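You operate a simulated robot arm through the tools that you are given. There is no shell and no other tool.

You run a simulated robot arm. Do the job below in one go: nothing can be reset, and whatever is moved stays where it is left.

## Task
Save the results to the stick with the program's number; put it back.
Fine: leave the results page showing.

The check looks at the end state, three seconds after you hand in, the way a careful person would. Anything else that was tipped, shoved, dropped, spilled or broken makes it a failure.

## Robot
A 6-joint arm with a fingered hand, fixed in place. Base frame: the origin is on the floor under the middle of its stand, x ahead of it, y to its left, z up; the work surface is at about z = 1080. Lengths are in mm, angles in degrees, forces in N, time in s.
With the tool pointing down near the work surface it reaches from about 280 to 720 mm from the base axis. Its first joint turns from -115.0 to 115.0 degrees. Payload 4 kg.
Tool frame: the origin (TCP) lies between the finger pads and is the grasp point; the fingertips stand 26 mm ahead of it; z points along the fingers, y is the line along which they close. The gripper opens to 132 mm; its body begins 73 mm behind the TCP. The gripper is a hand of 4 fingers: y runs from the thumb to the fingers, the wrist lies at [0, 0, -239] in the tool frame, and closing takes about 1.5 s.
Orientation is that of the tool frame in the base frame, as a unit quaternion [x, y, z, w]. With the fingers straight down and closing along the base's y, the tool's x points along the base's -x, its y along +y and its z along -z.

## Interface
- The arm moves only by the tool move_arm. Its argument "moves" is a list of rows, each a list of 6 numbers: the turn, a rotation vector about the tool's x, y, z in degrees, then the shift along the tool's x, y, z in mm. In form: [[rx, ry, rz, x, y, z], ...]. A call has 1 to 20 rows; each row shifts and turns the commanded pose from where the row before left it, along the tool's axes as they then stand. "claw" is the opening, from 0 (shut) to 1 (fully open), set as the call begins (left out, the last holds). Each row takes 0.2 s and may step no farther than 50 mm and 8.6 degrees from the row before; otherwise, or with a gripper value out of range, the whole call is refused. A pose out of reach is approached as far as the arm can. The call stops where the force on the tool passes 40 N (or 10 N more than at its start, if that is more) or the arm is blocked; 0.2 s more then pass. Each finger travels about 153 mm/s and halts on what it meets, pressing with about 28 N; the grip force reading is that of the motor and also rises with nothing between the fingers. The clock runs only during rows and for 0.2 s after the last one: add rows that do not move to give the fingers time. It gives the time, the measured TCP pose, the force on the tool (base axes), the opening and the grip force at its end, in the units of the frame above (readings bear some noise), with the torque about the TCP (base axes, N m) and any sound that the robot's microphone picked up.
- Cameras (640 x 400 px; columns grow to the right, rows downward): "scene" is fixed at [400.7, 500.3, 1657.5]; the picture's right is [-0.59, 0.81, 0.00], its down [0.63, 0.46, -0.62] and it looks along [-0.50, -0.37, -0.78] (base axes); focal length 214 px, centre (320, 200). "wrist" rides on the gripper at [68, 2, -97] in the tool frame; the picture's right is [-0.03, 1.00, 0.00], its down [-0.82, -0.02, -0.58] and it looks along [-0.58, -0.02, 0.82] (tool axes); focal length 270 px, centre (320, 200). There is no depth. A picture from a camera that has moved, and an enlarged one, comes with that camera's place and axes in the base frame and with its lens.
- get_image(camera): a new picture of that camera. No time passes.
- move_column(by): slides the trunk up (or, below 0, down) by that many mm; the arm rides with it, the base frame stays. It gives what a move gives, with no picture.
- set_fingers(finger1, finger2, finger3, thumb_bend): sets how far each is bent, from 0 (flat) to 1 (curled in); at 0.3 the hand is open as for a grip, at 0.7 the pads meet at the TCP. One left out holds its place. A second passes; each finger stops where it meets its share of the squeeze, and holds until it gets a number again. A gripper value or a shape takes the hand back. It gives what a move gives, with no picture; readings hold the bend of each and the force on the fingers (four entries, about 0 where the hand has none), thumb and palm.
- preshape(shape): the hand has 4 fingers and takes this shape, open, in about a second: jaw (thumb against the fingers, like two jaws); tri (thumb and two fingers); tip (a fingertip pinch); poke (one finger out to press); point (the index stretched); flat (the hand flat); cup (the hand cupped); fist (a fist). The gripper value then closes the fingers along that shape, each until it touches; the sizes above hold for jaw. It gives what a move gives, with no picture.
- close_up(camera, box): a new picture of the part [left, top, right, bottom] of that camera's present view, enlarged. No time passes.
- close_job(): hands the job in; it is judged then, once.

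Places have to be worked out from the pictures, the camera data and where the tool is seen. Open the gripper and draw the arm clear of the work before you hand the job in, unless the task says otherwise.

The tools are called after "Call:" as a command line: name --pt "numbers of a row" for each row, then --argument value for the rest, lists and objects as JSON in quotes. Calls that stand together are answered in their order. move_arm: Moves the arm, as the interface text tells. Its arguments: {"type":"object","properties":{"moves":{"type":"array","items":{"type":"array","items":{"type":"number"}}},"claw":{"type":"number"}},"required":["moves"]} The other tools are called the same way: move_column (by) moves the trunk up or down; preshape (shape) gives the hand a shape; set_fingers (finger1, finger2, finger3, thumb_bend) moves the fingers one by one; get_image (camera) takes a picture; close_up (camera, box) takes an enlarged picture of a part of a camera's view; close_job () hands the job in.

At the start:

```text
clock: 0.0
eef_pos: [75.8, 326.4, 1396.2]
orientation: [0.0, 1.0, 0.0, 0.0]
wrist_force: [-0.1, -1.0, -0.5]
wrist_torque: [-0.04, 0.06, -0.02]
finger_gap: 132.1
finger_force: 0.0
shape: jaw
bend: [0.3, 0.3, 0.3, 0.3]
finger forces: [0.1, 0.1, 0.1, 0.0, 0.0, 0.1]
trunk travel left (down, up): [-900.0, 90.0]
```

scene: 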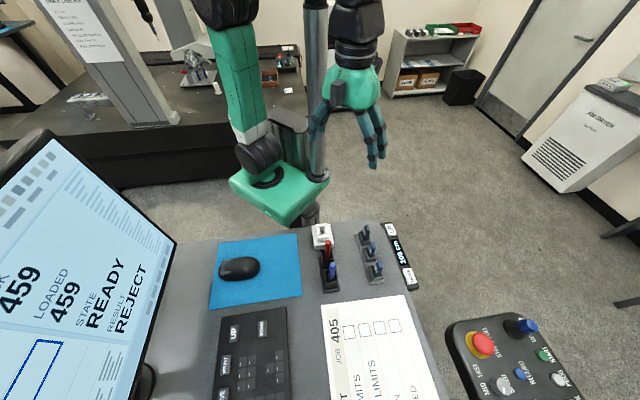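
wrist: 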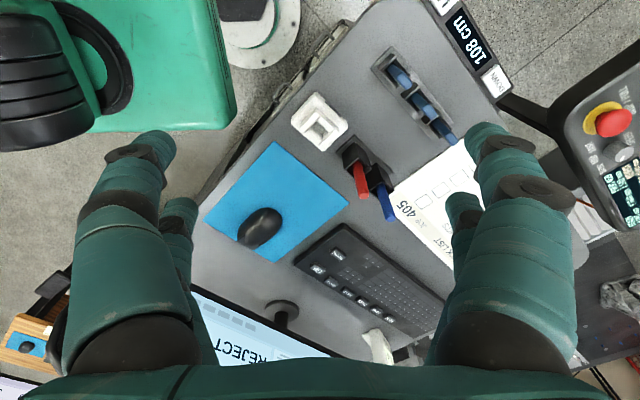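

The scene shows a desk with a monitor, keyboard, mouse, two memory sticks (or pens) in holders, and a job sheet. I'll take enlarged pictures to understand the details.

Call:
close_up --camera "scene" --box '[0, 120, 180, 400]'

Call:
close_up --camera "scene" --box '[290, 210, 430, 300]'

Call:
close_up --camera "scene" --box '[200, 290, 450, 400]'

Call:
close_up --camera "wrist" --box '[180, 40, 480, 380]'

```text
1.43 times, centred on (90, 260) of scene
camera zoom: at [400.7, 500.3, 1657.5], right [-0.59, 0.81, 0.0], down [0.63, 0.46, -0.62], along [-0.5, -0.37, -0.78], focal length 306 px, centre (649, 114)
```

zoom: 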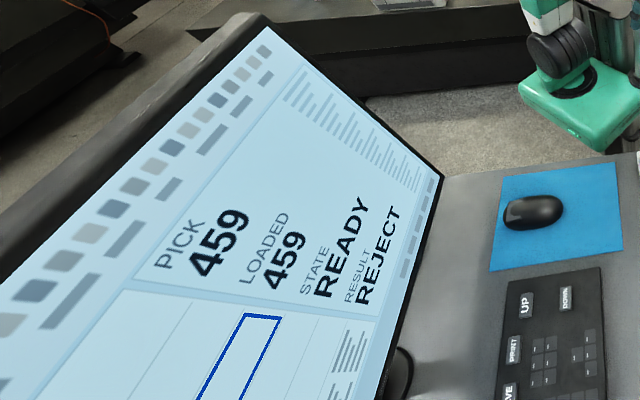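

```text
4.44 times, centred on (360, 255) of scene
camera zoom: at [400.7, 500.3, 1657.5], right [-0.59, 0.81, 0.0], down [0.63, 0.46, -0.62], along [-0.5, -0.37, -0.78], focal length 953 px, centre (142, -44)
```

zoom: 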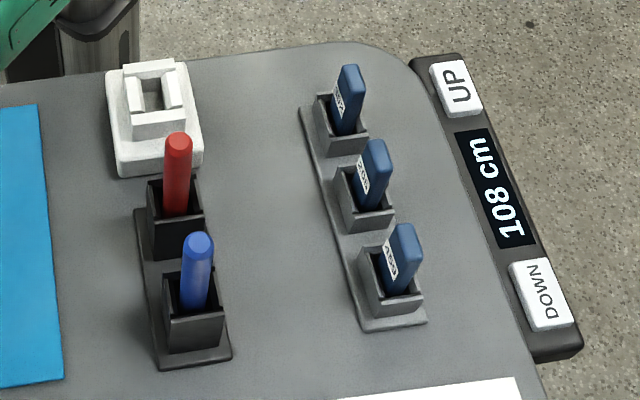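

```text
2.56 times, centred on (325, 345) of scene
camera zoom: at [400.7, 500.3, 1657.5], right [-0.59, 0.81, 0.0], down [0.63, 0.46, -0.62], along [-0.5, -0.37, -0.78], focal length 549 px, centre (307, -171)
```

zoom: 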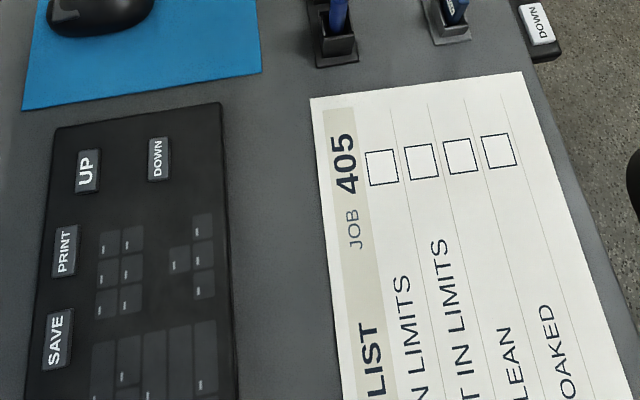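

```text
1.18 times, centred on (330, 210) of wrist
camera zoom: at [7.1, 327.3, 1492.3], right [0.03, 1.0, 0.0], down [0.82, -0.02, 0.58], along [0.58, -0.02, -0.82], focal length 318 px, centre (308, 188)
```

zoom: 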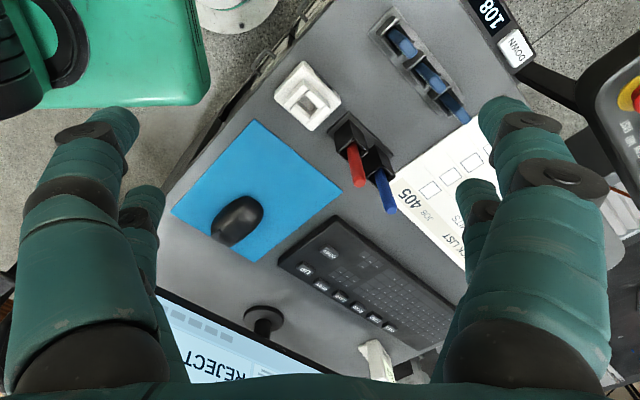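

The sticks stand in a three-slot rack with numbers on them, and the keyboard carries UP, DOWN, PRINT, SAVE and more. I'll enlarge further to read the stick labels, the white block and the white item by the monitor.

Call:
close_up --camera "scene" --box '[350, 218, 390, 243]'

Call:
close_up --camera "scene" --box '[355, 235, 395, 260]'

Call:
close_up --camera "scene" --box '[360, 255, 400, 280]'

Call:
close_up --camera "scene" --box '[305, 215, 345, 255]'

Call:
close_up --camera "wrist" --box '[180, 280, 440, 380]'

Call:
close_up --camera "wrist" --box '[280, 40, 480, 165]'

Call:
close_up --camera "wrist" --box '[290, 215, 450, 315]'

```text
16.00 times, centred on (370, 230) of scene
camera zoom: at [400.7, 500.3, 1657.5], right [-0.59, 0.81, 0.0], down [0.63, 0.46, -0.62], along [-0.5, -0.37, -0.78], focal length 3432 px, centre (-480, -288)
```

zoom: 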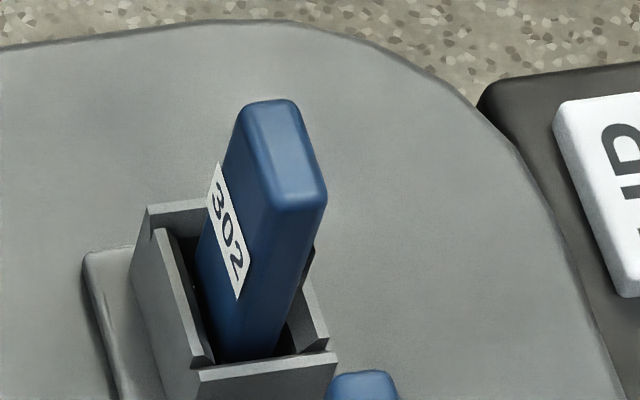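

```text
16.00 times, centred on (375, 248) of scene
camera zoom: at [400.7, 500.3, 1657.5], right [-0.59, 0.81, 0.0], down [0.63, 0.46, -0.62], along [-0.5, -0.37, -0.78], focal length 3432 px, centre (-560, -560)
```

zoom: 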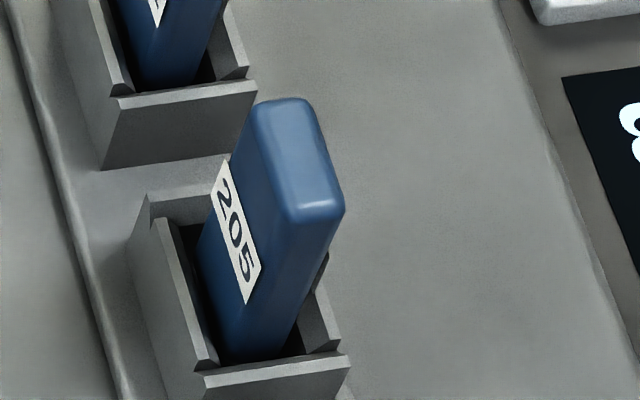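

```text
16.00 times, centred on (380, 268) of scene
camera zoom: at [400.7, 500.3, 1657.5], right [-0.59, 0.81, 0.0], down [0.63, 0.46, -0.62], along [-0.5, -0.37, -0.78], focal length 3432 px, centre (-640, -880)
```

zoom: 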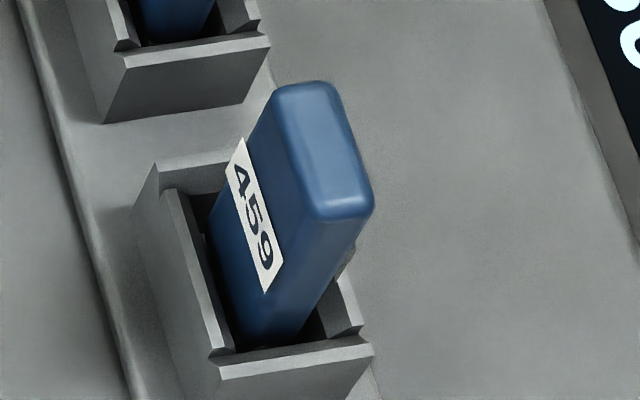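

```text
10.00 times, centred on (325, 235) of scene
camera zoom: at [400.7, 500.3, 1657.5], right [-0.59, 0.81, 0.0], down [0.63, 0.46, -0.62], along [-0.5, -0.37, -0.78], focal length 2145 px, centre (270, -150)
```

zoom: 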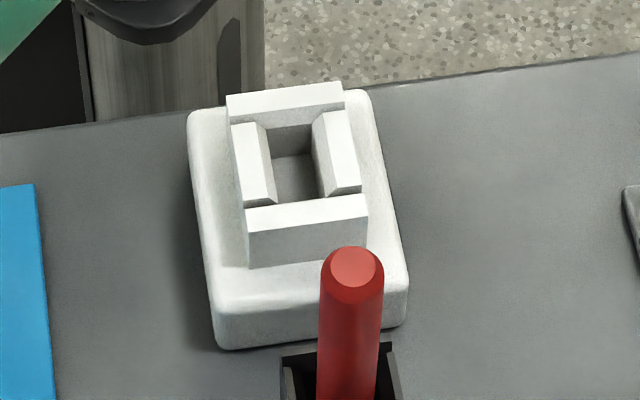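

```text
2.46 times, centred on (310, 330) of wrist
camera zoom: at [7.1, 327.3, 1492.3], right [0.03, 1.0, 0.0], down [0.82, -0.02, 0.58], along [0.58, -0.02, -0.82], focal length 665 px, centre (345, -120)
```

zoom: 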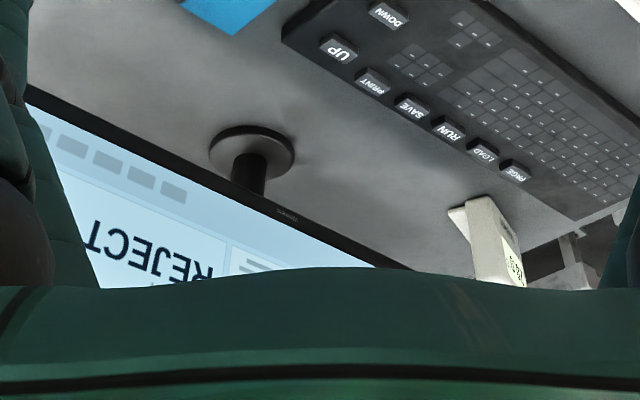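

```text
3.20 times, centred on (380, 102) of wrist
camera zoom: at [7.1, 327.3, 1492.3], right [0.03, 1.0, 0.0], down [0.82, -0.02, 0.58], along [0.58, -0.02, -0.82], focal length 865 px, centre (128, 512)
```

zoom: 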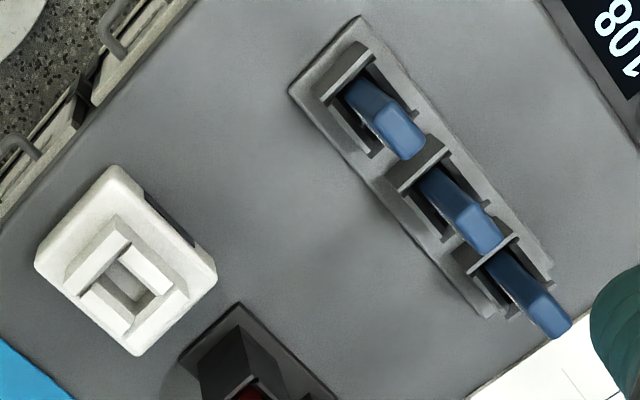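

```text
4.00 times, centred on (370, 265) of wrist
camera zoom: at [7.1, 327.3, 1492.3], right [0.03, 1.0, 0.0], down [0.82, -0.02, 0.58], along [0.58, -0.02, -0.82], focal length 1081 px, centre (120, -60)
```

zoom: 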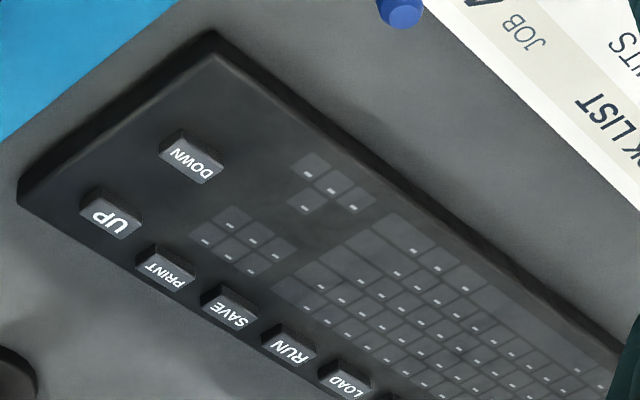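

The rack holds sticks 302, 205 and 459 (nearest the sheet), the white block looks like the data socket with a matching slot, and the keys are UP, DOWN, PRINT, SAVE, RUN, LOAD and PAGE. The screen says LOADED 459, but only part of it is visible, so I move the wrist camera high over the desk and turn it toward the screen.

Call:
move_arm --pt "0 0 7 -45 11 9" --pt "0 0 7 -45 11 9" --pt "0 0 7 -45 5 9" --pt "0 0 7 -45 0 9" --pt "0 0 7 -30 0 5" --pt "0 -8 0 0 0 0" --pt "0 -8 0 0 0 0" --pt "0 -8 0 0 0 0"

Call:
get_image --camera "wrist"

Call:
get_image --camera "scene"

```text
clock: 1.8
eef_pos: [279.4, 306.7, 1356.3]
orientation: [0.294, 0.933, -0.063, 0.2]
wrist_force: [0.4, 0.3, -0.5]
wrist_torque: [0.03, -0.04, -0.02]
finger_gap: 132.1
finger_force: 0.0
shape: jaw
bend: [0.3, 0.3, 0.3, 0.3]
finger forces: [0.0, 0.0, 0.0, 0.0, 0.0, 0.0]
trunk travel left (down, up): [-900.0, 90.0]
```

```text
taken
camera wrist: at [196.8, 365.8, 1415.2], right [0.59, 0.81, 0.01], down [0.4, -0.31, 0.86], along [0.7, -0.51, -0.51], focal length 270 px, centre (320, 200)
```

wrist: 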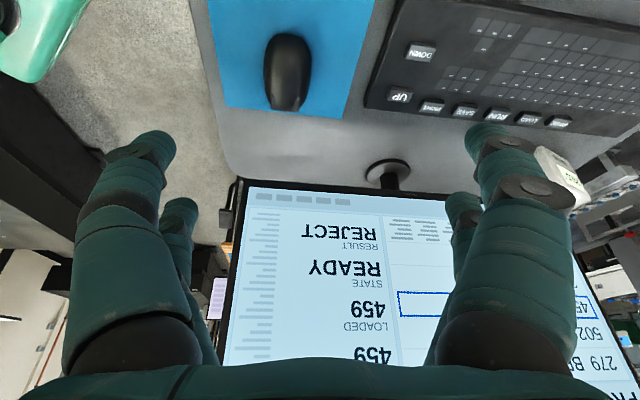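

```text
taken
```

scene: 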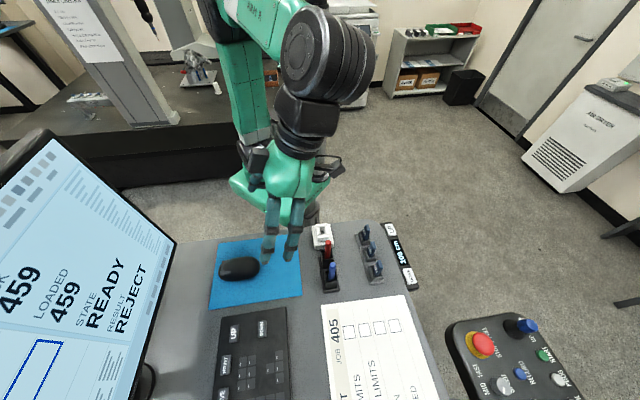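

The screen shows a program list with a highlighted row, half hidden by the fingers. I tilt the camera further up and sidestep to read the full list.

Call:
move_arm --pt "0 -8 4 0 30 0" --pt "0 -8 4 0 30 0" --pt "0 -6 4 0 30 0"

Call:
get_image --camera "wrist"

```text
refused: row 1 steps farther than a row can; nothing moved
```

```text
taken
camera wrist: at [196.8, 365.8, 1415.2], right [0.59, 0.81, 0.01], down [0.4, -0.31, 0.86], along [0.7, -0.51, -0.51], focal length 270 px, centre (320, 200)
```

wrist: 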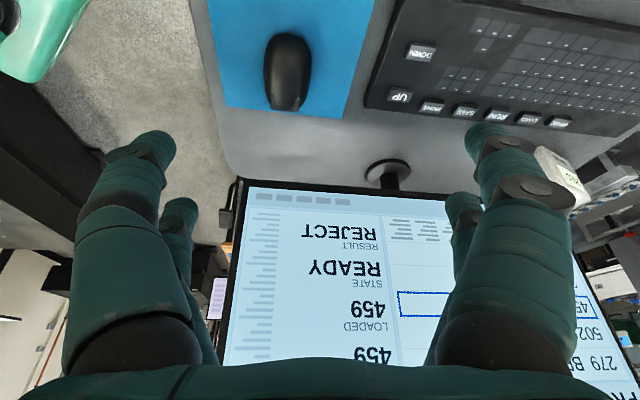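

The combined turn exceeded the step limit, so I split it into smaller steps.

Call:
move_arm --pt "0 -7 3 0 30 0" --pt "0 -7 3 0 30 0" --pt "0 -7 3 0 30 0"

Call:
get_image --camera "wrist"

```text
clock: 2.6
eef_pos: [335.5, 379.1, 1356.4]
orientation: [0.349, 0.855, -0.1, 0.37]
wrist_force: [-0.4, -0.5, -0.2]
wrist_torque: [-0.03, -0.01, -0.03]
finger_gap: 132.0
finger_force: 0.0
shape: jaw
bend: [0.3, 0.3, 0.3, 0.3]
finger forces: [0.0, 0.0, 0.0, 0.0, 0.1, 0.0]
trunk travel left (down, up): [-900.0, 90.0]
```

```text
taken
camera wrist: at [249.2, 457.9, 1376.3], right [0.68, 0.72, 0.1], down [0.05, -0.19, 0.98], along [0.73, -0.66, -0.17], focal length 270 px, centre (320, 200)
```

wrist: 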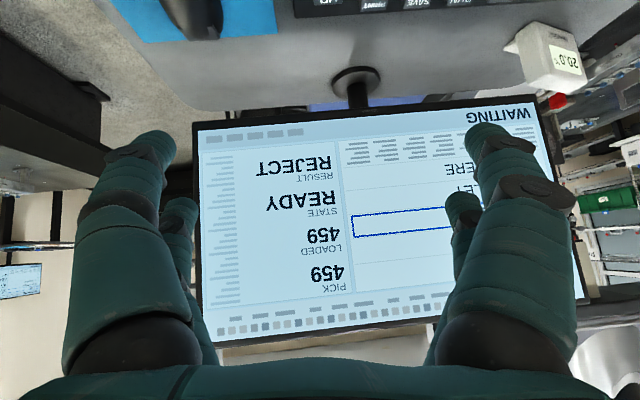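

The fingers still cover the list; I turn the camera to its right so that the list falls between thumb and fingers.

Call:
move_arm --pt "-5.7 0 -4.1 0 0 0" --pt "-5.7 0 -4.1 0 0 0" --pt "-5.7 0 -4.1 0 0 0"

Call:
get_image --camera "wrist"

```text
clock: 3.4
eef_pos: [334.9, 377.0, 1357.1]
orientation: [0.196, 0.893, -0.009, 0.404]
wrist_force: [-0.8, -0.7, 0.7]
wrist_torque: [0.02, 0.02, -0.05]
finger_gap: 132.0
finger_force: 0.0
shape: jaw
bend: [0.3, 0.3, 0.3, 0.3]
finger forces: [0.0, 0.0, 0.1, 0.0, 0.0, 0.0]
trunk travel left (down, up): [-900.0, 90.0]
```

```text
taken
camera wrist: at [224.7, 418.8, 1372.5], right [0.37, 0.91, 0.16], down [0.06, -0.2, 0.98], along [0.93, -0.36, -0.13], focal length 270 px, centre (320, 200)
```

wrist: 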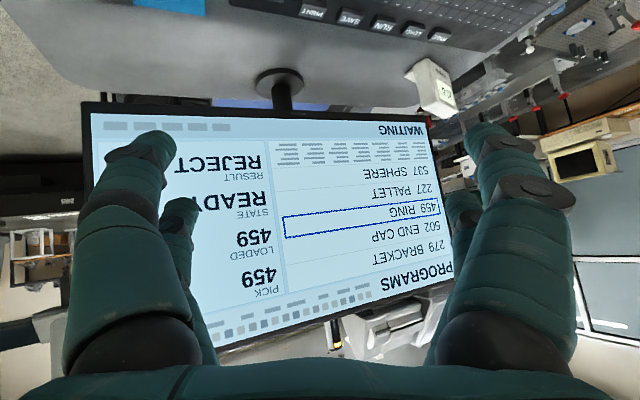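

The current page is PROGRAMS (459 RING picked and loaded, status WAITING), so stick 459 is the program's stick and I'll need PAGE and SAVE on the keyboard. PAGE is near (671, 489) and SAVE near (556, 374). I shape the hand for poking and look at where its fingertip is.

Call:
preshape --shape "poke"

Call:
get_image --camera "wrist"

Call:
get_image --camera "scene"

```text
clock: 4.3
eef_pos: [335.9, 377.4, 1358.0]
orientation: [0.198, 0.893, -0.01, 0.405]
wrist_force: [-0.5, 0.4, 0.2]
wrist_torque: [0.0, 0.03, -0.03]
finger_gap: 0.0
finger_force: 0.0
shape: poke
bend: [1.0, 1.0, 1.0, 0.34]
finger forces: [0.0, 0.0, 0.0, 0.0, 0.0, 0.1]
trunk travel left (down, up): [-900.0, 90.0]
```

```text
taken
camera wrist: at [225.2, 419.6, 1372.4], right [0.38, 0.91, 0.16], down [0.06, -0.2, 0.98], along [0.92, -0.36, -0.13], focal length 270 px, centre (320, 200)
```

wrist: 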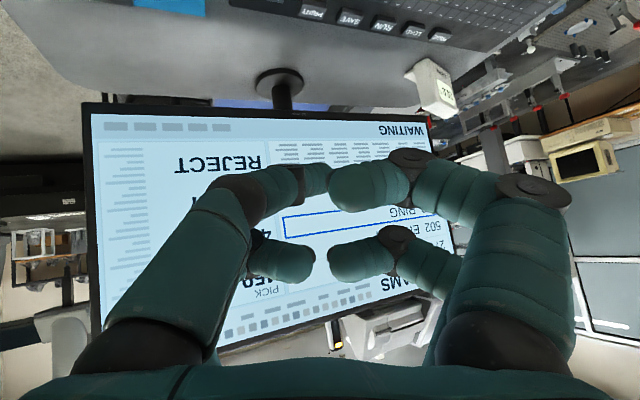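

```text
taken
```

scene: 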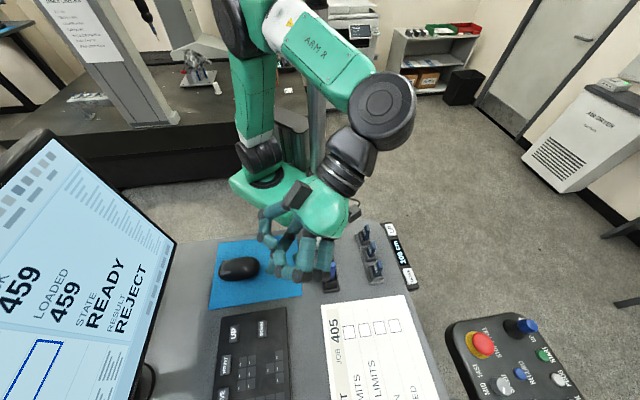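

The poke shape is hard to read from these views; I enlarge both to see which finger is extended.

Call:
close_up --camera "scene" --box '[230, 150, 370, 300]'

Call:
close_up --camera "wrist" --box '[40, 130, 600, 400]'

```text
2.67 times, centred on (300, 225) of scene
camera zoom: at [400.7, 500.3, 1657.5], right [-0.59, 0.81, 0.0], down [0.63, 0.46, -0.62], along [-0.5, -0.37, -0.78], focal length 572 px, centre (373, 133)
```

zoom: 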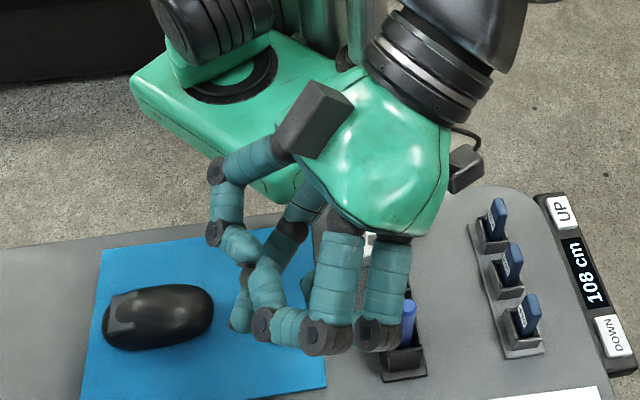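

```text
1.14 times, centred on (320, 265) of wrist
camera zoom: at [225.2, 419.6, 1372.4], right [0.38, 0.91, 0.16], down [0.06, -0.2, 0.98], along [0.92, -0.36, -0.13], focal length 309 px, centre (320, 126)
```

zoom: 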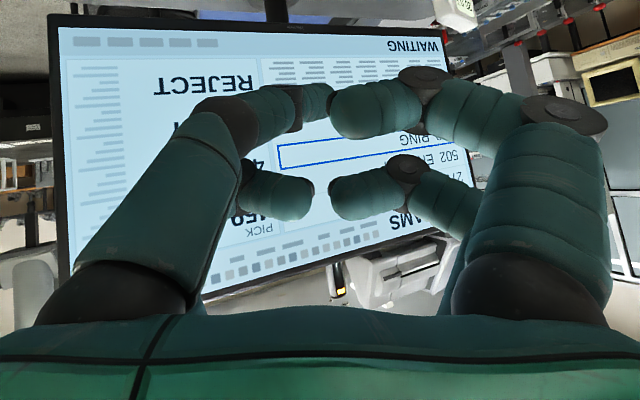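

The fingers may still be settling; I let half a second pass without moving and look again.

Call:
move_arm --pt "0 0 0 0 0 0" --pt "0 0 0 0 0 0" --pt "0 0 0 0 0 0"

Call:
close_up --camera "scene" --box '[230, 150, 370, 300]'

Call:
get_image --camera "wrist"

```text
clock: 5.1
eef_pos: [333.9, 376.9, 1357.2]
orientation: [0.198, 0.893, -0.011, 0.404]
wrist_force: [0.5, -0.6, -0.1]
wrist_torque: [0.02, 0.0, 0.0]
finger_gap: 0.0
finger_force: 0.1
shape: poke
bend: [1.0, 1.0, 1.0, 0.34]
finger forces: [0.0, 0.1, 0.0, 0.1, 0.0, 0.0]
trunk travel left (down, up): [-900.0, 90.0]
```

```text
2.67 times, centred on (300, 225) of scene
camera zoom: at [400.7, 500.3, 1657.5], right [-0.59, 0.81, 0.0], down [0.63, 0.46, -0.62], along [-0.5, -0.37, -0.78], focal length 572 px, centre (373, 133)
```

zoom: 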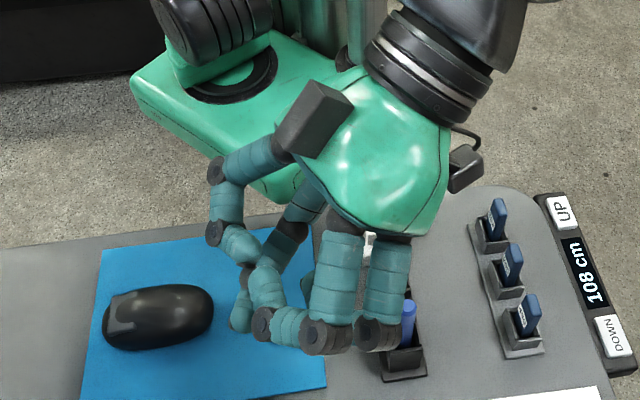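

```text
taken
camera wrist: at [225.1, 419.5, 1372.5], right [0.38, 0.91, 0.16], down [0.06, -0.2, 0.98], along [0.92, -0.36, -0.13], focal length 270 px, centre (320, 200)
```

wrist: 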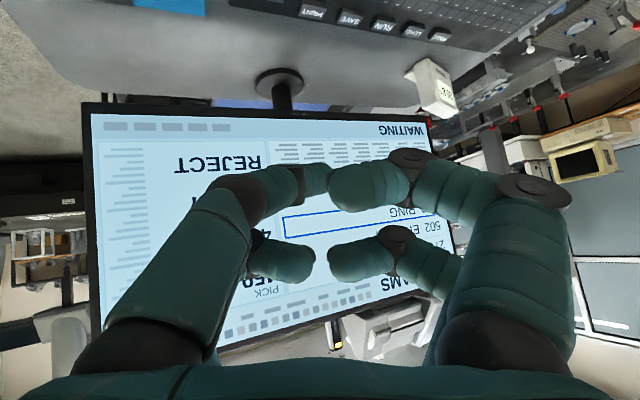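

Poke leaves every digit fairly curled on this hand. I try "point" (index stretched) and compare.

Call:
preshape --shape "point"

Call:
close_up --camera "scene" --box '[220, 130, 380, 320]'

Call:
get_image --camera "wrist"

```text
clock: 6.0
eef_pos: [335.0, 377.9, 1357.6]
orientation: [0.198, 0.893, -0.012, 0.404]
wrist_force: [0.9, -0.2, 0.0]
wrist_torque: [0.03, 0.02, -0.01]
finger_gap: 0.1
finger_force: 0.1
shape: point
bend: [0.24, 0.99, 1.0, 0.39]
finger forces: [0.0, 0.0, 0.0, 0.0, 0.1, 0.0]
trunk travel left (down, up): [-900.0, 90.0]
```

```text
2.11 times, centred on (300, 225) of scene
camera zoom: at [400.7, 500.3, 1657.5], right [-0.59, 0.81, 0.0], down [0.63, 0.46, -0.62], along [-0.5, -0.37, -0.78], focal length 452 px, centre (362, 147)
```

zoom: 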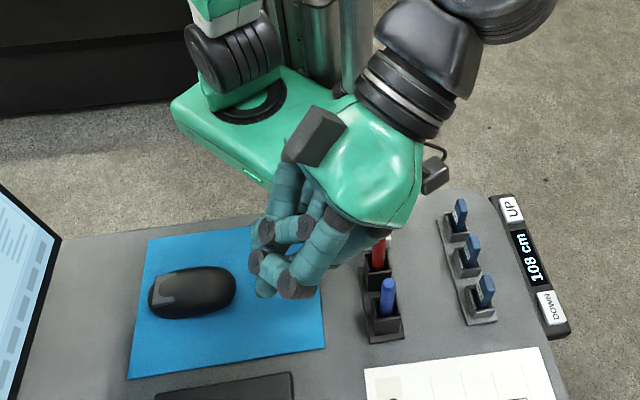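

```text
taken
camera wrist: at [225.1, 419.5, 1372.5], right [0.38, 0.91, 0.16], down [0.06, -0.2, 0.98], along [0.92, -0.36, -0.13], focal length 270 px, centre (320, 200)
```

wrist: 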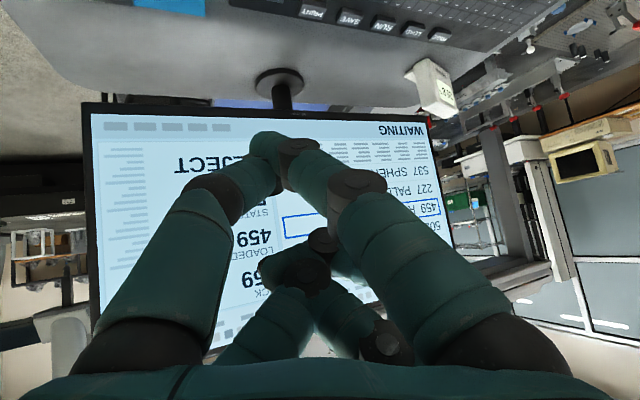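

The bend readings say finger1 is at 0.24 but the picture seems mid-motion; I wait and look again.

Call:
move_arm --pt "0 0 0 0 0 0" --pt "0 0 0 0 0 0" --pt "0 0 0 0 0 0"

Call:
close_up --camera "scene" --box '[240, 160, 340, 290]'

Call:
get_image --camera "wrist"

```text
clock: 6.8
eef_pos: [334.1, 377.3, 1357.7]
orientation: [0.198, 0.893, -0.011, 0.404]
wrist_force: [-0.2, -0.2, 0.6]
wrist_torque: [0.01, 0.05, -0.02]
finger_gap: 0.1
finger_force: 0.1
shape: point
bend: [0.17, 0.99, 1.0, 0.42]
finger forces: [0.0, 0.0, 0.1, 0.1, 0.0, 0.0]
trunk travel left (down, up): [-900.0, 90.0]
```

```text
3.08 times, centred on (290, 225) of scene
camera zoom: at [400.7, 500.3, 1657.5], right [-0.59, 0.81, 0.0], down [0.63, 0.46, -0.62], along [-0.5, -0.37, -0.78], focal length 660 px, centre (412, 123)
```

zoom: 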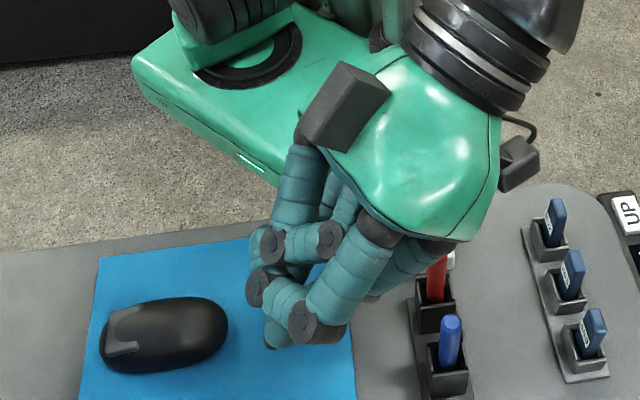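

```text
taken
camera wrist: at [225.1, 419.5, 1372.5], right [0.38, 0.91, 0.16], down [0.06, -0.2, 0.98], along [0.92, -0.36, -0.13], focal length 270 px, centre (320, 200)
```

wrist: 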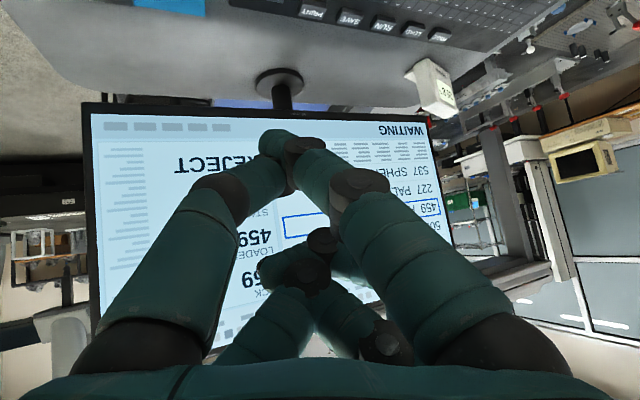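

The finger arrangement is still unclear, so I survey the other shapes, beginning with the fingertip pinch that I may use on the stick.

Call:
preshape --shape "tip"

Call:
move_arm --pt "0 0 0 0 0 0" --pt "0 0 0 0 0 0" --pt "0 0 0 0 0 0"

Call:
close_up --camera "scene" --box '[230, 150, 350, 300]'

Call:
get_image --camera "wrist"

```text
clock: 7.7
eef_pos: [334.1, 377.4, 1357.2]
orientation: [0.198, 0.893, -0.011, 0.404]
wrist_force: [0.6, 1.0, 0.3]
wrist_torque: [0.03, 0.0, 0.02]
finger_gap: 131.9
finger_force: 0.1
shape: tip
bend: [0.3, 0.3, 0.3, 0.3]
finger forces: [0.1, 0.1, 0.1, 0.0, 0.0, 0.0]
trunk travel left (down, up): [-900.0, 90.0]
```

```text
clock: 8.5
eef_pos: [335.2, 377.3, 1356.7]
orientation: [0.198, 0.893, -0.011, 0.405]
wrist_force: [-0.2, 0.0, -0.4]
wrist_torque: [-0.01, -0.01, 0.01]
finger_gap: 131.9
finger_force: 0.0
shape: tip
bend: [0.3, 0.3, 0.3, 0.3]
finger forces: [0.1, 0.1, 0.1, 0.0, 0.1, 0.1]
trunk travel left (down, up): [-900.0, 90.0]
```

```text
2.67 times, centred on (290, 225) of scene
camera zoom: at [400.7, 500.3, 1657.5], right [-0.59, 0.81, 0.0], down [0.63, 0.46, -0.62], along [-0.5, -0.37, -0.78], focal length 572 px, centre (400, 133)
```

zoom: 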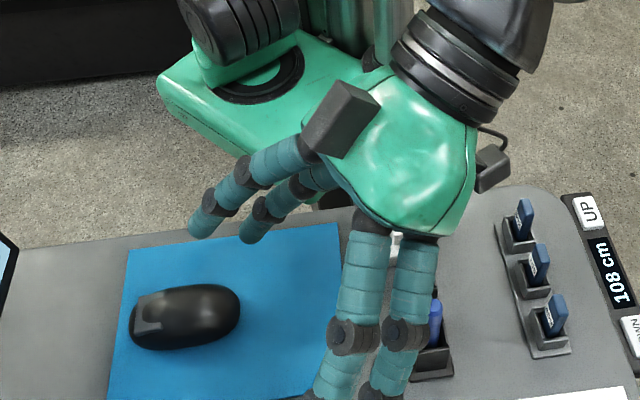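

```text
taken
camera wrist: at [225.1, 419.5, 1372.5], right [0.38, 0.91, 0.16], down [0.06, -0.2, 0.98], along [0.92, -0.36, -0.13], focal length 270 px, centre (320, 200)
```

wrist: 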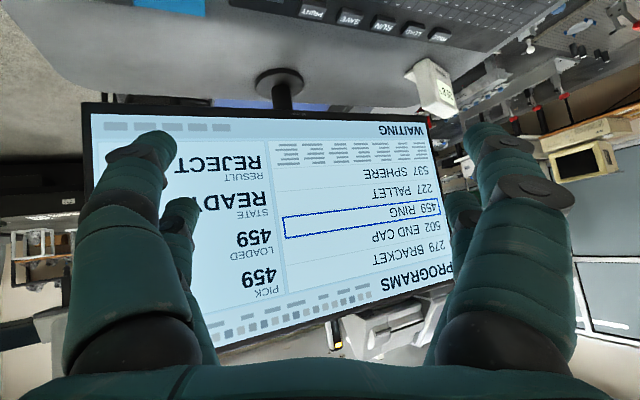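

The hand has two digits on each side. I bend finger1 alone to learn which digit it is.

Call:
set_fingers --finger1 0.9

Call:
get_image --camera "wrist"

Call:
set_fingers --finger1 0.3 --finger2 0.9

Call:
get_image --camera "wrist"

Call:
set_fingers --finger2 0.3 --finger3 0.9

Call:
get_image --camera "wrist"

Call:
set_fingers --finger3 0.3 --thumb_bend 0.9

Call:
get_image --camera "wrist"

```text
clock: 9.5
eef_pos: [335.3, 376.9, 1356.4]
orientation: [0.198, 0.893, -0.011, 0.404]
wrist_force: [0.2, 0.3, -0.5]
wrist_torque: [0.01, -0.01, -0.02]
finger_gap: 48.6
finger_force: 0.1
shape: fingers
bend: [0.9, 0.3, 0.3, 0.3]
finger forces: [0.0, 0.0, 0.1, 0.0, 0.0, 0.0]
trunk travel left (down, up): [-900.0, 90.0]
```

```text
taken
camera wrist: at [225.1, 419.5, 1372.5], right [0.38, 0.91, 0.16], down [0.06, -0.2, 0.98], along [0.92, -0.36, -0.13], focal length 270 px, centre (320, 200)
```

wrist: 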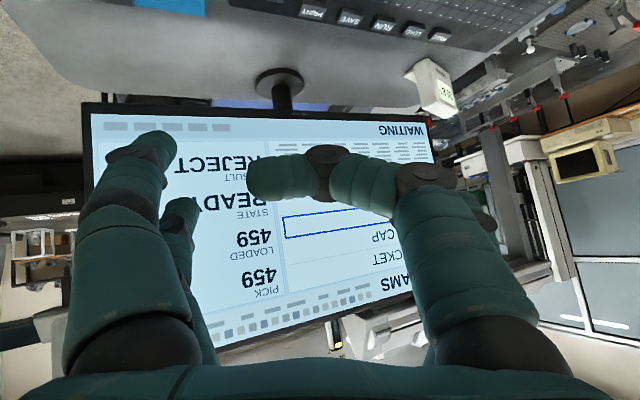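

```text
clock: 10.5
eef_pos: [335.8, 377.2, 1358.2]
orientation: [0.198, 0.893, -0.011, 0.405]
wrist_force: [1.1, -0.4, 0.2]
wrist_torque: [0.02, -0.01, 0.02]
finger_gap: 132.3
finger_force: 0.0
shape: fingers
bend: [0.3, 0.9, 0.3, 0.3]
finger forces: [0.1, 0.0, 0.0, 0.0, 0.0, 0.0]
trunk travel left (down, up): [-900.0, 90.0]
```

```text
taken
camera wrist: at [225.1, 419.5, 1372.5], right [0.38, 0.91, 0.16], down [0.06, -0.2, 0.98], along [0.92, -0.36, -0.13], focal length 270 px, centre (320, 200)
```

wrist: 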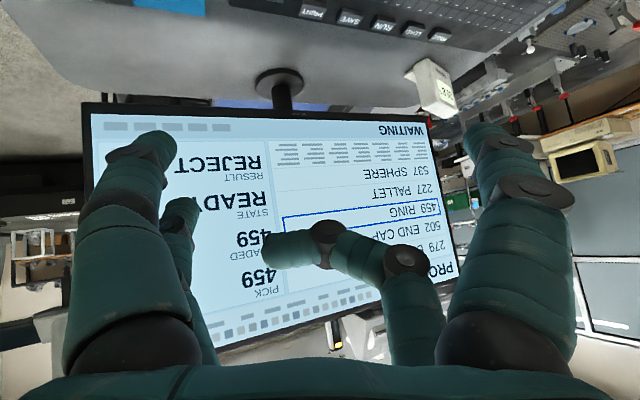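

```text
clock: 11.5
eef_pos: [334.0, 378.0, 1357.2]
orientation: [0.197, 0.893, -0.011, 0.404]
wrist_force: [-0.5, -0.3, 1.0]
wrist_torque: [0.02, 0.01, 0.0]
finger_gap: 132.2
finger_force: 0.1
shape: fingers
bend: [0.3, 0.3, 0.9, 0.3]
finger forces: [0.0, 0.0, 0.0, 0.1, 0.0, 0.0]
trunk travel left (down, up): [-900.0, 90.0]
```

```text
taken
camera wrist: at [225.1, 419.5, 1372.5], right [0.38, 0.91, 0.16], down [0.06, -0.2, 0.98], along [0.92, -0.36, -0.13], focal length 270 px, centre (320, 200)
```

wrist: 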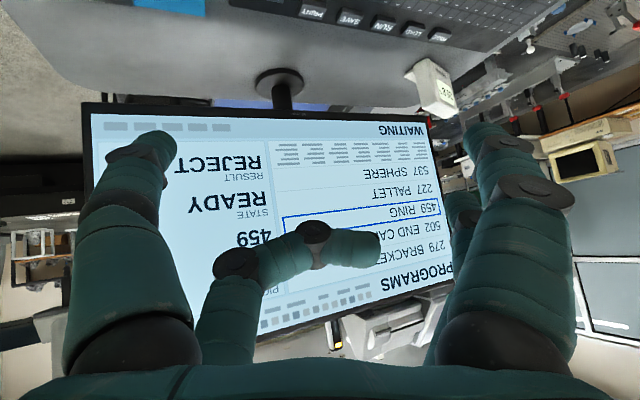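

```text
clock: 12.5
eef_pos: [333.9, 378.4, 1357.1]
orientation: [0.198, 0.893, -0.011, 0.404]
wrist_force: [0.1, -0.5, -0.2]
wrist_torque: [-0.01, 0.03, 0.03]
finger_gap: 42.5
finger_force: 0.0
shape: fingers
bend: [0.3, 0.3, 0.3, 0.9]
finger forces: [0.1, 0.0, 0.0, 0.0, 0.1, 0.0]
trunk travel left (down, up): [-900.0, 90.0]
```

```text
taken
camera wrist: at [225.1, 419.5, 1372.5], right [0.38, 0.91, 0.16], down [0.06, -0.2, 0.98], along [0.92, -0.36, -0.13], focal length 270 px, centre (320, 200)
```

wrist: 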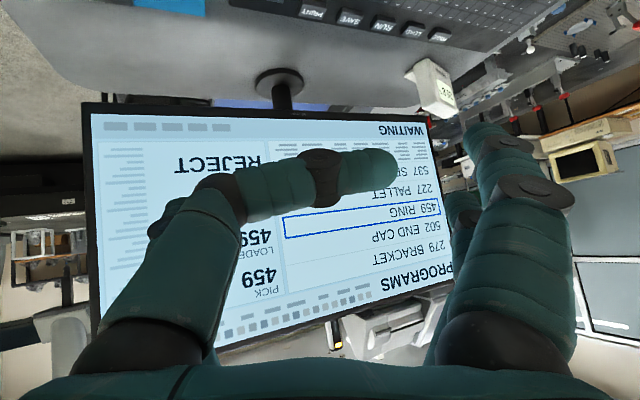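

Now the mapping is clear: finger1 is the camera-side +y digit, the thumb is the camera-side -y digit, finger2/finger3 are the far pair. For pressing keys I curl everything but finger1 and measure its tip in both cameras.

Call:
set_fingers --finger1 0.3 --finger2 1.0 --finger3 1.0 --thumb_bend 1.0

Call:
get_image --camera "wrist"

Call:
close_up --camera "scene" --box '[230, 150, 390, 330]'

```text
clock: 13.5
eef_pos: [335.1, 378.2, 1357.2]
orientation: [0.198, 0.893, -0.011, 0.404]
wrist_force: [0.4, -0.5, -0.8]
wrist_torque: [0.01, -0.02, -0.03]
finger_gap: 45.6
finger_force: 0.0
shape: fingers
bend: [0.3, 0.75, 0.75, 1.0]
finger forces: [0.1, 0.1, 0.0, 0.0, 0.0, 0.0]
trunk travel left (down, up): [-900.0, 90.0]
```

```text
taken
camera wrist: at [225.1, 419.5, 1372.5], right [0.38, 0.91, 0.16], down [0.06, -0.2, 0.98], along [0.92, -0.36, -0.13], focal length 270 px, centre (320, 200)
```

wrist: 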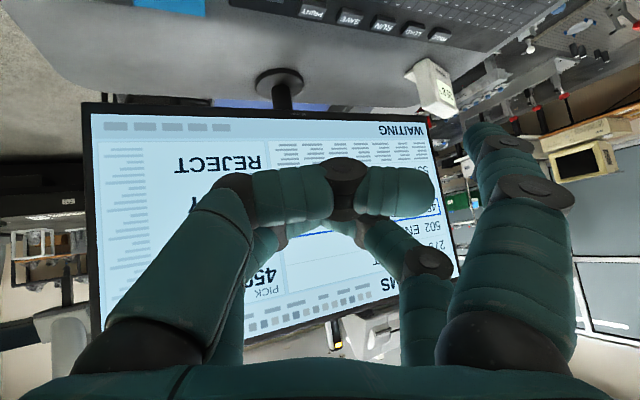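

```text
2.22 times, centred on (310, 240) of scene
camera zoom: at [400.7, 500.3, 1657.5], right [-0.59, 0.81, 0.0], down [0.63, 0.46, -0.62], along [-0.5, -0.37, -0.78], focal length 477 px, centre (342, 111)
```

zoom: 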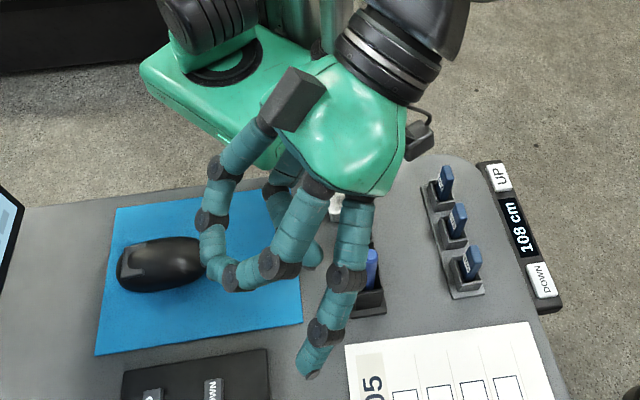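

Finger1's tip lies at about (23, 74, 25) in the tool frame, but finger2/finger3 jammed tip-to-tip at 0.75 and stick out too far. I use the poke shape to curl them fully, then extend only finger1.

Call:
preshape --shape "poke"

Call:
set_fingers --finger1 0.3

Call:
get_image --camera "wrist"

Call:
close_up --camera "scene" --box '[230, 150, 390, 330]'

```text
clock: 14.4
eef_pos: [334.5, 377.6, 1357.7]
orientation: [0.198, 0.893, -0.011, 0.404]
wrist_force: [0.0, -0.7, 0.4]
wrist_torque: [0.01, -0.01, 0.02]
finger_gap: 0.0
finger_force: 0.0
shape: poke
bend: [1.0, 1.0, 1.0, 0.34]
finger forces: [0.0, 0.0, 0.1, 0.0, 0.0, 0.1]
trunk travel left (down, up): [-900.0, 90.0]
```

```text
clock: 15.4
eef_pos: [334.3, 378.0, 1357.0]
orientation: [0.197, 0.893, -0.011, 0.405]
wrist_force: [-0.2, 1.0, 0.0]
wrist_torque: [-0.01, -0.02, 0.01]
finger_gap: 60.7
finger_force: 0.1
shape: fingers
bend: [0.3, 1.0, 1.0, 0.34]
finger forces: [0.1, 0.0, 0.1, 0.0, 0.0, 0.1]
trunk travel left (down, up): [-900.0, 90.0]
```

```text
taken
camera wrist: at [225.1, 419.5, 1372.5], right [0.38, 0.91, 0.16], down [0.06, -0.2, 0.98], along [0.92, -0.36, -0.13], focal length 270 px, centre (320, 200)
```

wrist: 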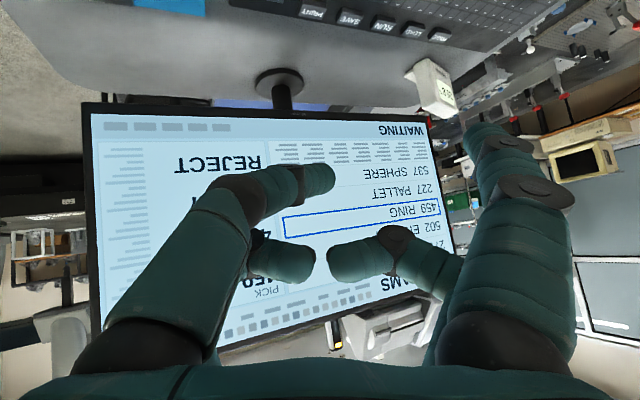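

```text
2.22 times, centred on (310, 240) of scene
camera zoom: at [400.7, 500.3, 1657.5], right [-0.59, 0.81, 0.0], down [0.63, 0.46, -0.62], along [-0.5, -0.37, -0.78], focal length 477 px, centre (342, 111)
```

zoom: 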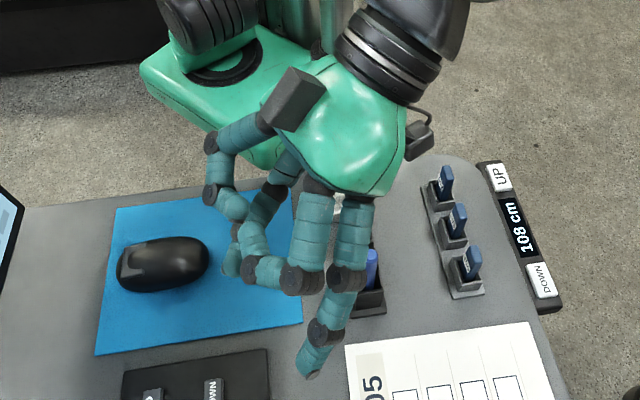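

Now only finger1 sticks out, with the other digits curled behind it. I undo the camera tilt step by step, then yaw so that tool +y points about along base +x (finger1 leading outward), staying high.

Call:
move_arm --pt "5.7 0 4.1 0 0 0" --pt "5.7 0 4.1 0 0 0" --pt "5.7 0 4.1 0 0 0" --pt "0 7 -3 0 0 0" --pt "0 7 -3 0 0 0" --pt "0 7 -3 0 0 0" --pt "0 8 0 0 0 0" --pt "0 8 0 0 0 0" --pt "0 8 0 0 0 0"

```text
clock: 17.4
eef_pos: [335.1, 376.5, 1357.5]
orientation: [0.301, 0.954, 0.0, 0.0]
wrist_force: [-0.5, 0.0, 0.5]
wrist_torque: [-0.01, -0.04, 0.01]
finger_gap: 60.9
finger_force: 0.1
shape: fingers
bend: [0.3, 1.0, 1.0, 0.34]
finger forces: [0.0, 0.0, 0.0, 0.0, 0.1, 0.0]
trunk travel left (down, up): [-900.0, 90.0]
```

The tool is vertical again with tool y at 55° azimuth. I now yaw 65° more and lower slightly.

Call:
move_arm --pt "0 0 8.1 0 0 6" --pt "0 0 8.1 0 0 6" --pt "0 0 8.1 0 0 6" --pt "0 0 8.1 0 0 6" --pt "0 0 8.1 0 0 6" --pt "0 0 8.1 0 0 6" --pt "0 0 8.1 0 0 6" --pt "0 0 8.3 0 0 6"

Call:
get_image --camera "wrist"

Call:
get_image --camera "scene"

```text
clock: 19.2
eef_pos: [333.6, 377.2, 1309.5]
orientation: [0.767, 0.642, 0.0, 0.0]
wrist_force: [-0.5, 0.4, 0.0]
wrist_torque: [0.03, 0.0, 0.02]
finger_gap: 61.2
finger_force: 0.0
shape: fingers
bend: [0.3, 1.0, 1.0, 0.34]
finger forces: [0.1, 0.2, 0.0, 0.1, 0.0, 0.0]
trunk travel left (down, up): [-900.0, 90.0]
```

```text
taken
camera wrist: at [348.1, 444.0, 1405.7], right [0.98, -0.2, 0.0], down [-0.16, -0.8, 0.58], along [-0.12, -0.57, -0.82], focal length 270 px, centre (320, 200)
```

wrist: 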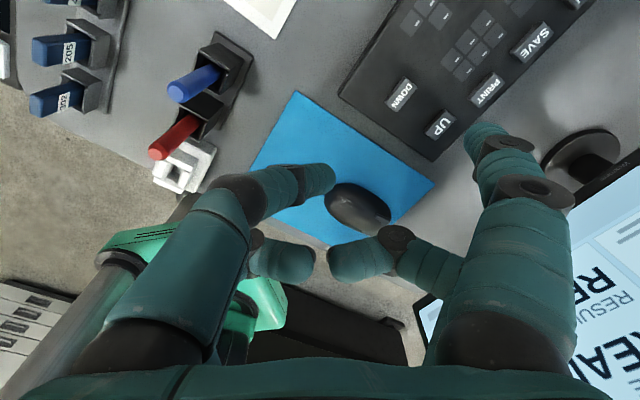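

```text
taken
```

scene: 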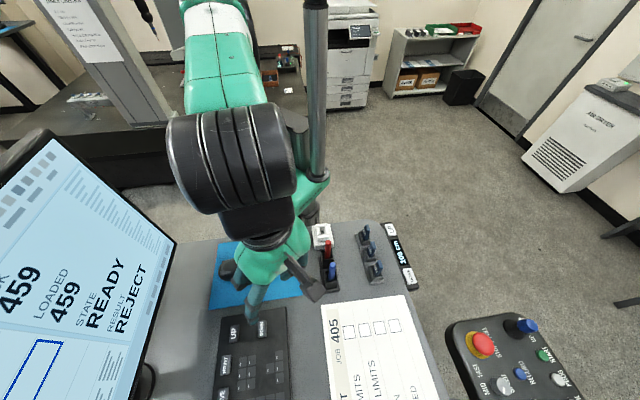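

This gives a good look at keys, sticks and pens. I tilt the tool 12° outward, then travel at height toward a hover beside PAGE.

Call:
move_arm --pt "-3.94 4.5 0 0 0 0" --pt "-3.94 4.5 0 0 0 0" --pt "0 0 0 22.3 39 9" --pt "0 0 0 22.3 39 9" --pt "0 0 0 22.3 39 9" --pt "0 0 0 22.3 39 9" --pt "0 0 0 22.3 39 9" --pt "0 0 0 22.3 39 9"

Call:
get_image --camera "wrist"

Call:
get_image --camera "scene"

```text
clock: 21.0
eef_pos: [552.2, 442.6, 1286.3]
orientation: [0.762, 0.64, 0.102, 0.002]
wrist_force: [-0.7, 1.2, 0.3]
wrist_torque: [-0.07, 0.0, -0.01]
finger_gap: 61.1
finger_force: 0.0
shape: fingers
bend: [0.3, 1.0, 1.0, 0.34]
finger forces: [0.1, 0.0, 0.0, 0.1, 0.1, 0.0]
out of reach, approached as far as the arm can: row 7, 8
trunk travel left (down, up): [-900.0, 90.0]
```

```text
taken
camera wrist: at [550.7, 495.8, 1391.5], right [0.97, -0.21, 0.13], down [-0.24, -0.87, 0.44], along [0.02, -0.46, -0.89], focal length 270 px, centre (320, 200)
```

wrist: 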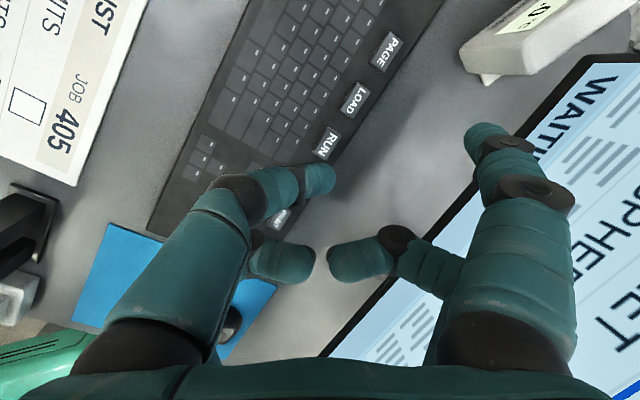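

```text
taken
```

scene: 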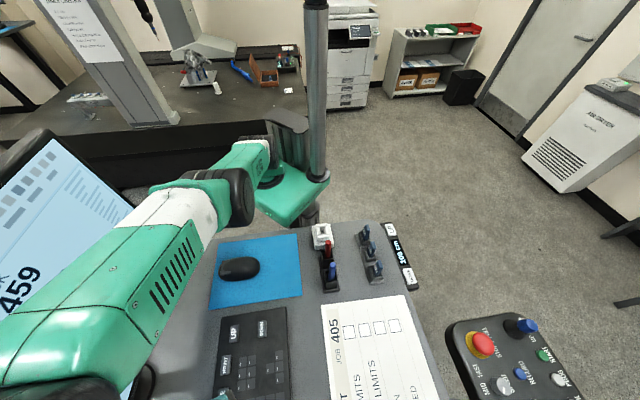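

The arm is at its limit at this height; reach should grow as the wrist gets lower. PAGE now computes to about (658, 487). I lower 110 mm along base z and check what is reached.

Call:
move_arm --pt "0 0 0 -5.7 -5 35.9" --pt "0 0 0 -5.7 -5 35.9" --pt "0 0 0 -5.7 -5 35.9"

Call:
get_image --camera "wrist"

```text
clock: 21.8
eef_pos: [553.0, 440.6, 1176.8]
orientation: [0.762, 0.639, 0.103, 0.003]
wrist_force: [0.8, 0.5, 0.2]
wrist_torque: [-0.01, 0.01, -0.03]
finger_gap: 61.3
finger_force: 0.1
shape: fingers
bend: [0.3, 1.0, 1.0, 0.34]
finger forces: [0.0, 0.0, 0.0, 0.1, 0.1, 0.1]
trunk travel left (down, up): [-900.0, 90.0]
```

```text
taken
camera wrist: at [549.6, 494.4, 1282.4], right [0.97, -0.21, 0.13], down [-0.24, -0.87, 0.44], along [0.02, -0.45, -0.89], focal length 270 px, centre (320, 200)
```

wrist: 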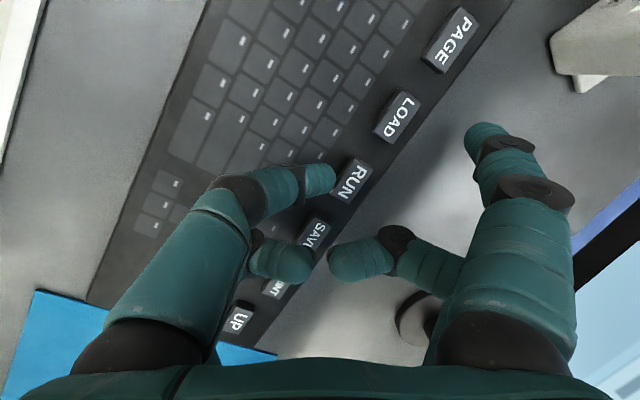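

Now the command is fully reached at (553, 441, 1177). PAGE triangulates to about (655, 488, 1100); finger1's tip is at about (633, 453, 1166). I move the tip to hover ~25 mm above PAGE.

Call:
move_arm --pt "0 0 0 15.7 5.1 24.2" --pt "0 0 0 15.7 5.1 24.2" --pt "0 0 0 0 0 0"

Call:
get_image --camera "wrist"

```text
clock: 22.6
eef_pos: [574.8, 475.0, 1136.6]
orientation: [0.762, 0.639, 0.104, 0.003]
wrist_force: [0.4, 0.1, 0.6]
wrist_torque: [0.0, 0.0, 0.02]
finger_gap: 61.1
finger_force: 0.0
shape: fingers
bend: [0.3, 1.0, 1.0, 0.34]
finger forces: [0.0, 0.0, 0.0, 0.0, 0.0, 0.0]
trunk travel left (down, up): [-900.0, 90.0]
```

```text
taken
camera wrist: at [571.9, 528.3, 1242.1], right [0.97, -0.21, 0.13], down [-0.24, -0.87, 0.44], along [0.02, -0.45, -0.89], focal length 270 px, centre (320, 200)
```

wrist: 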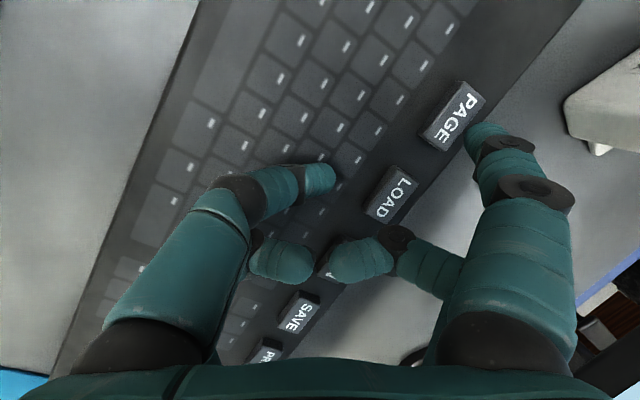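

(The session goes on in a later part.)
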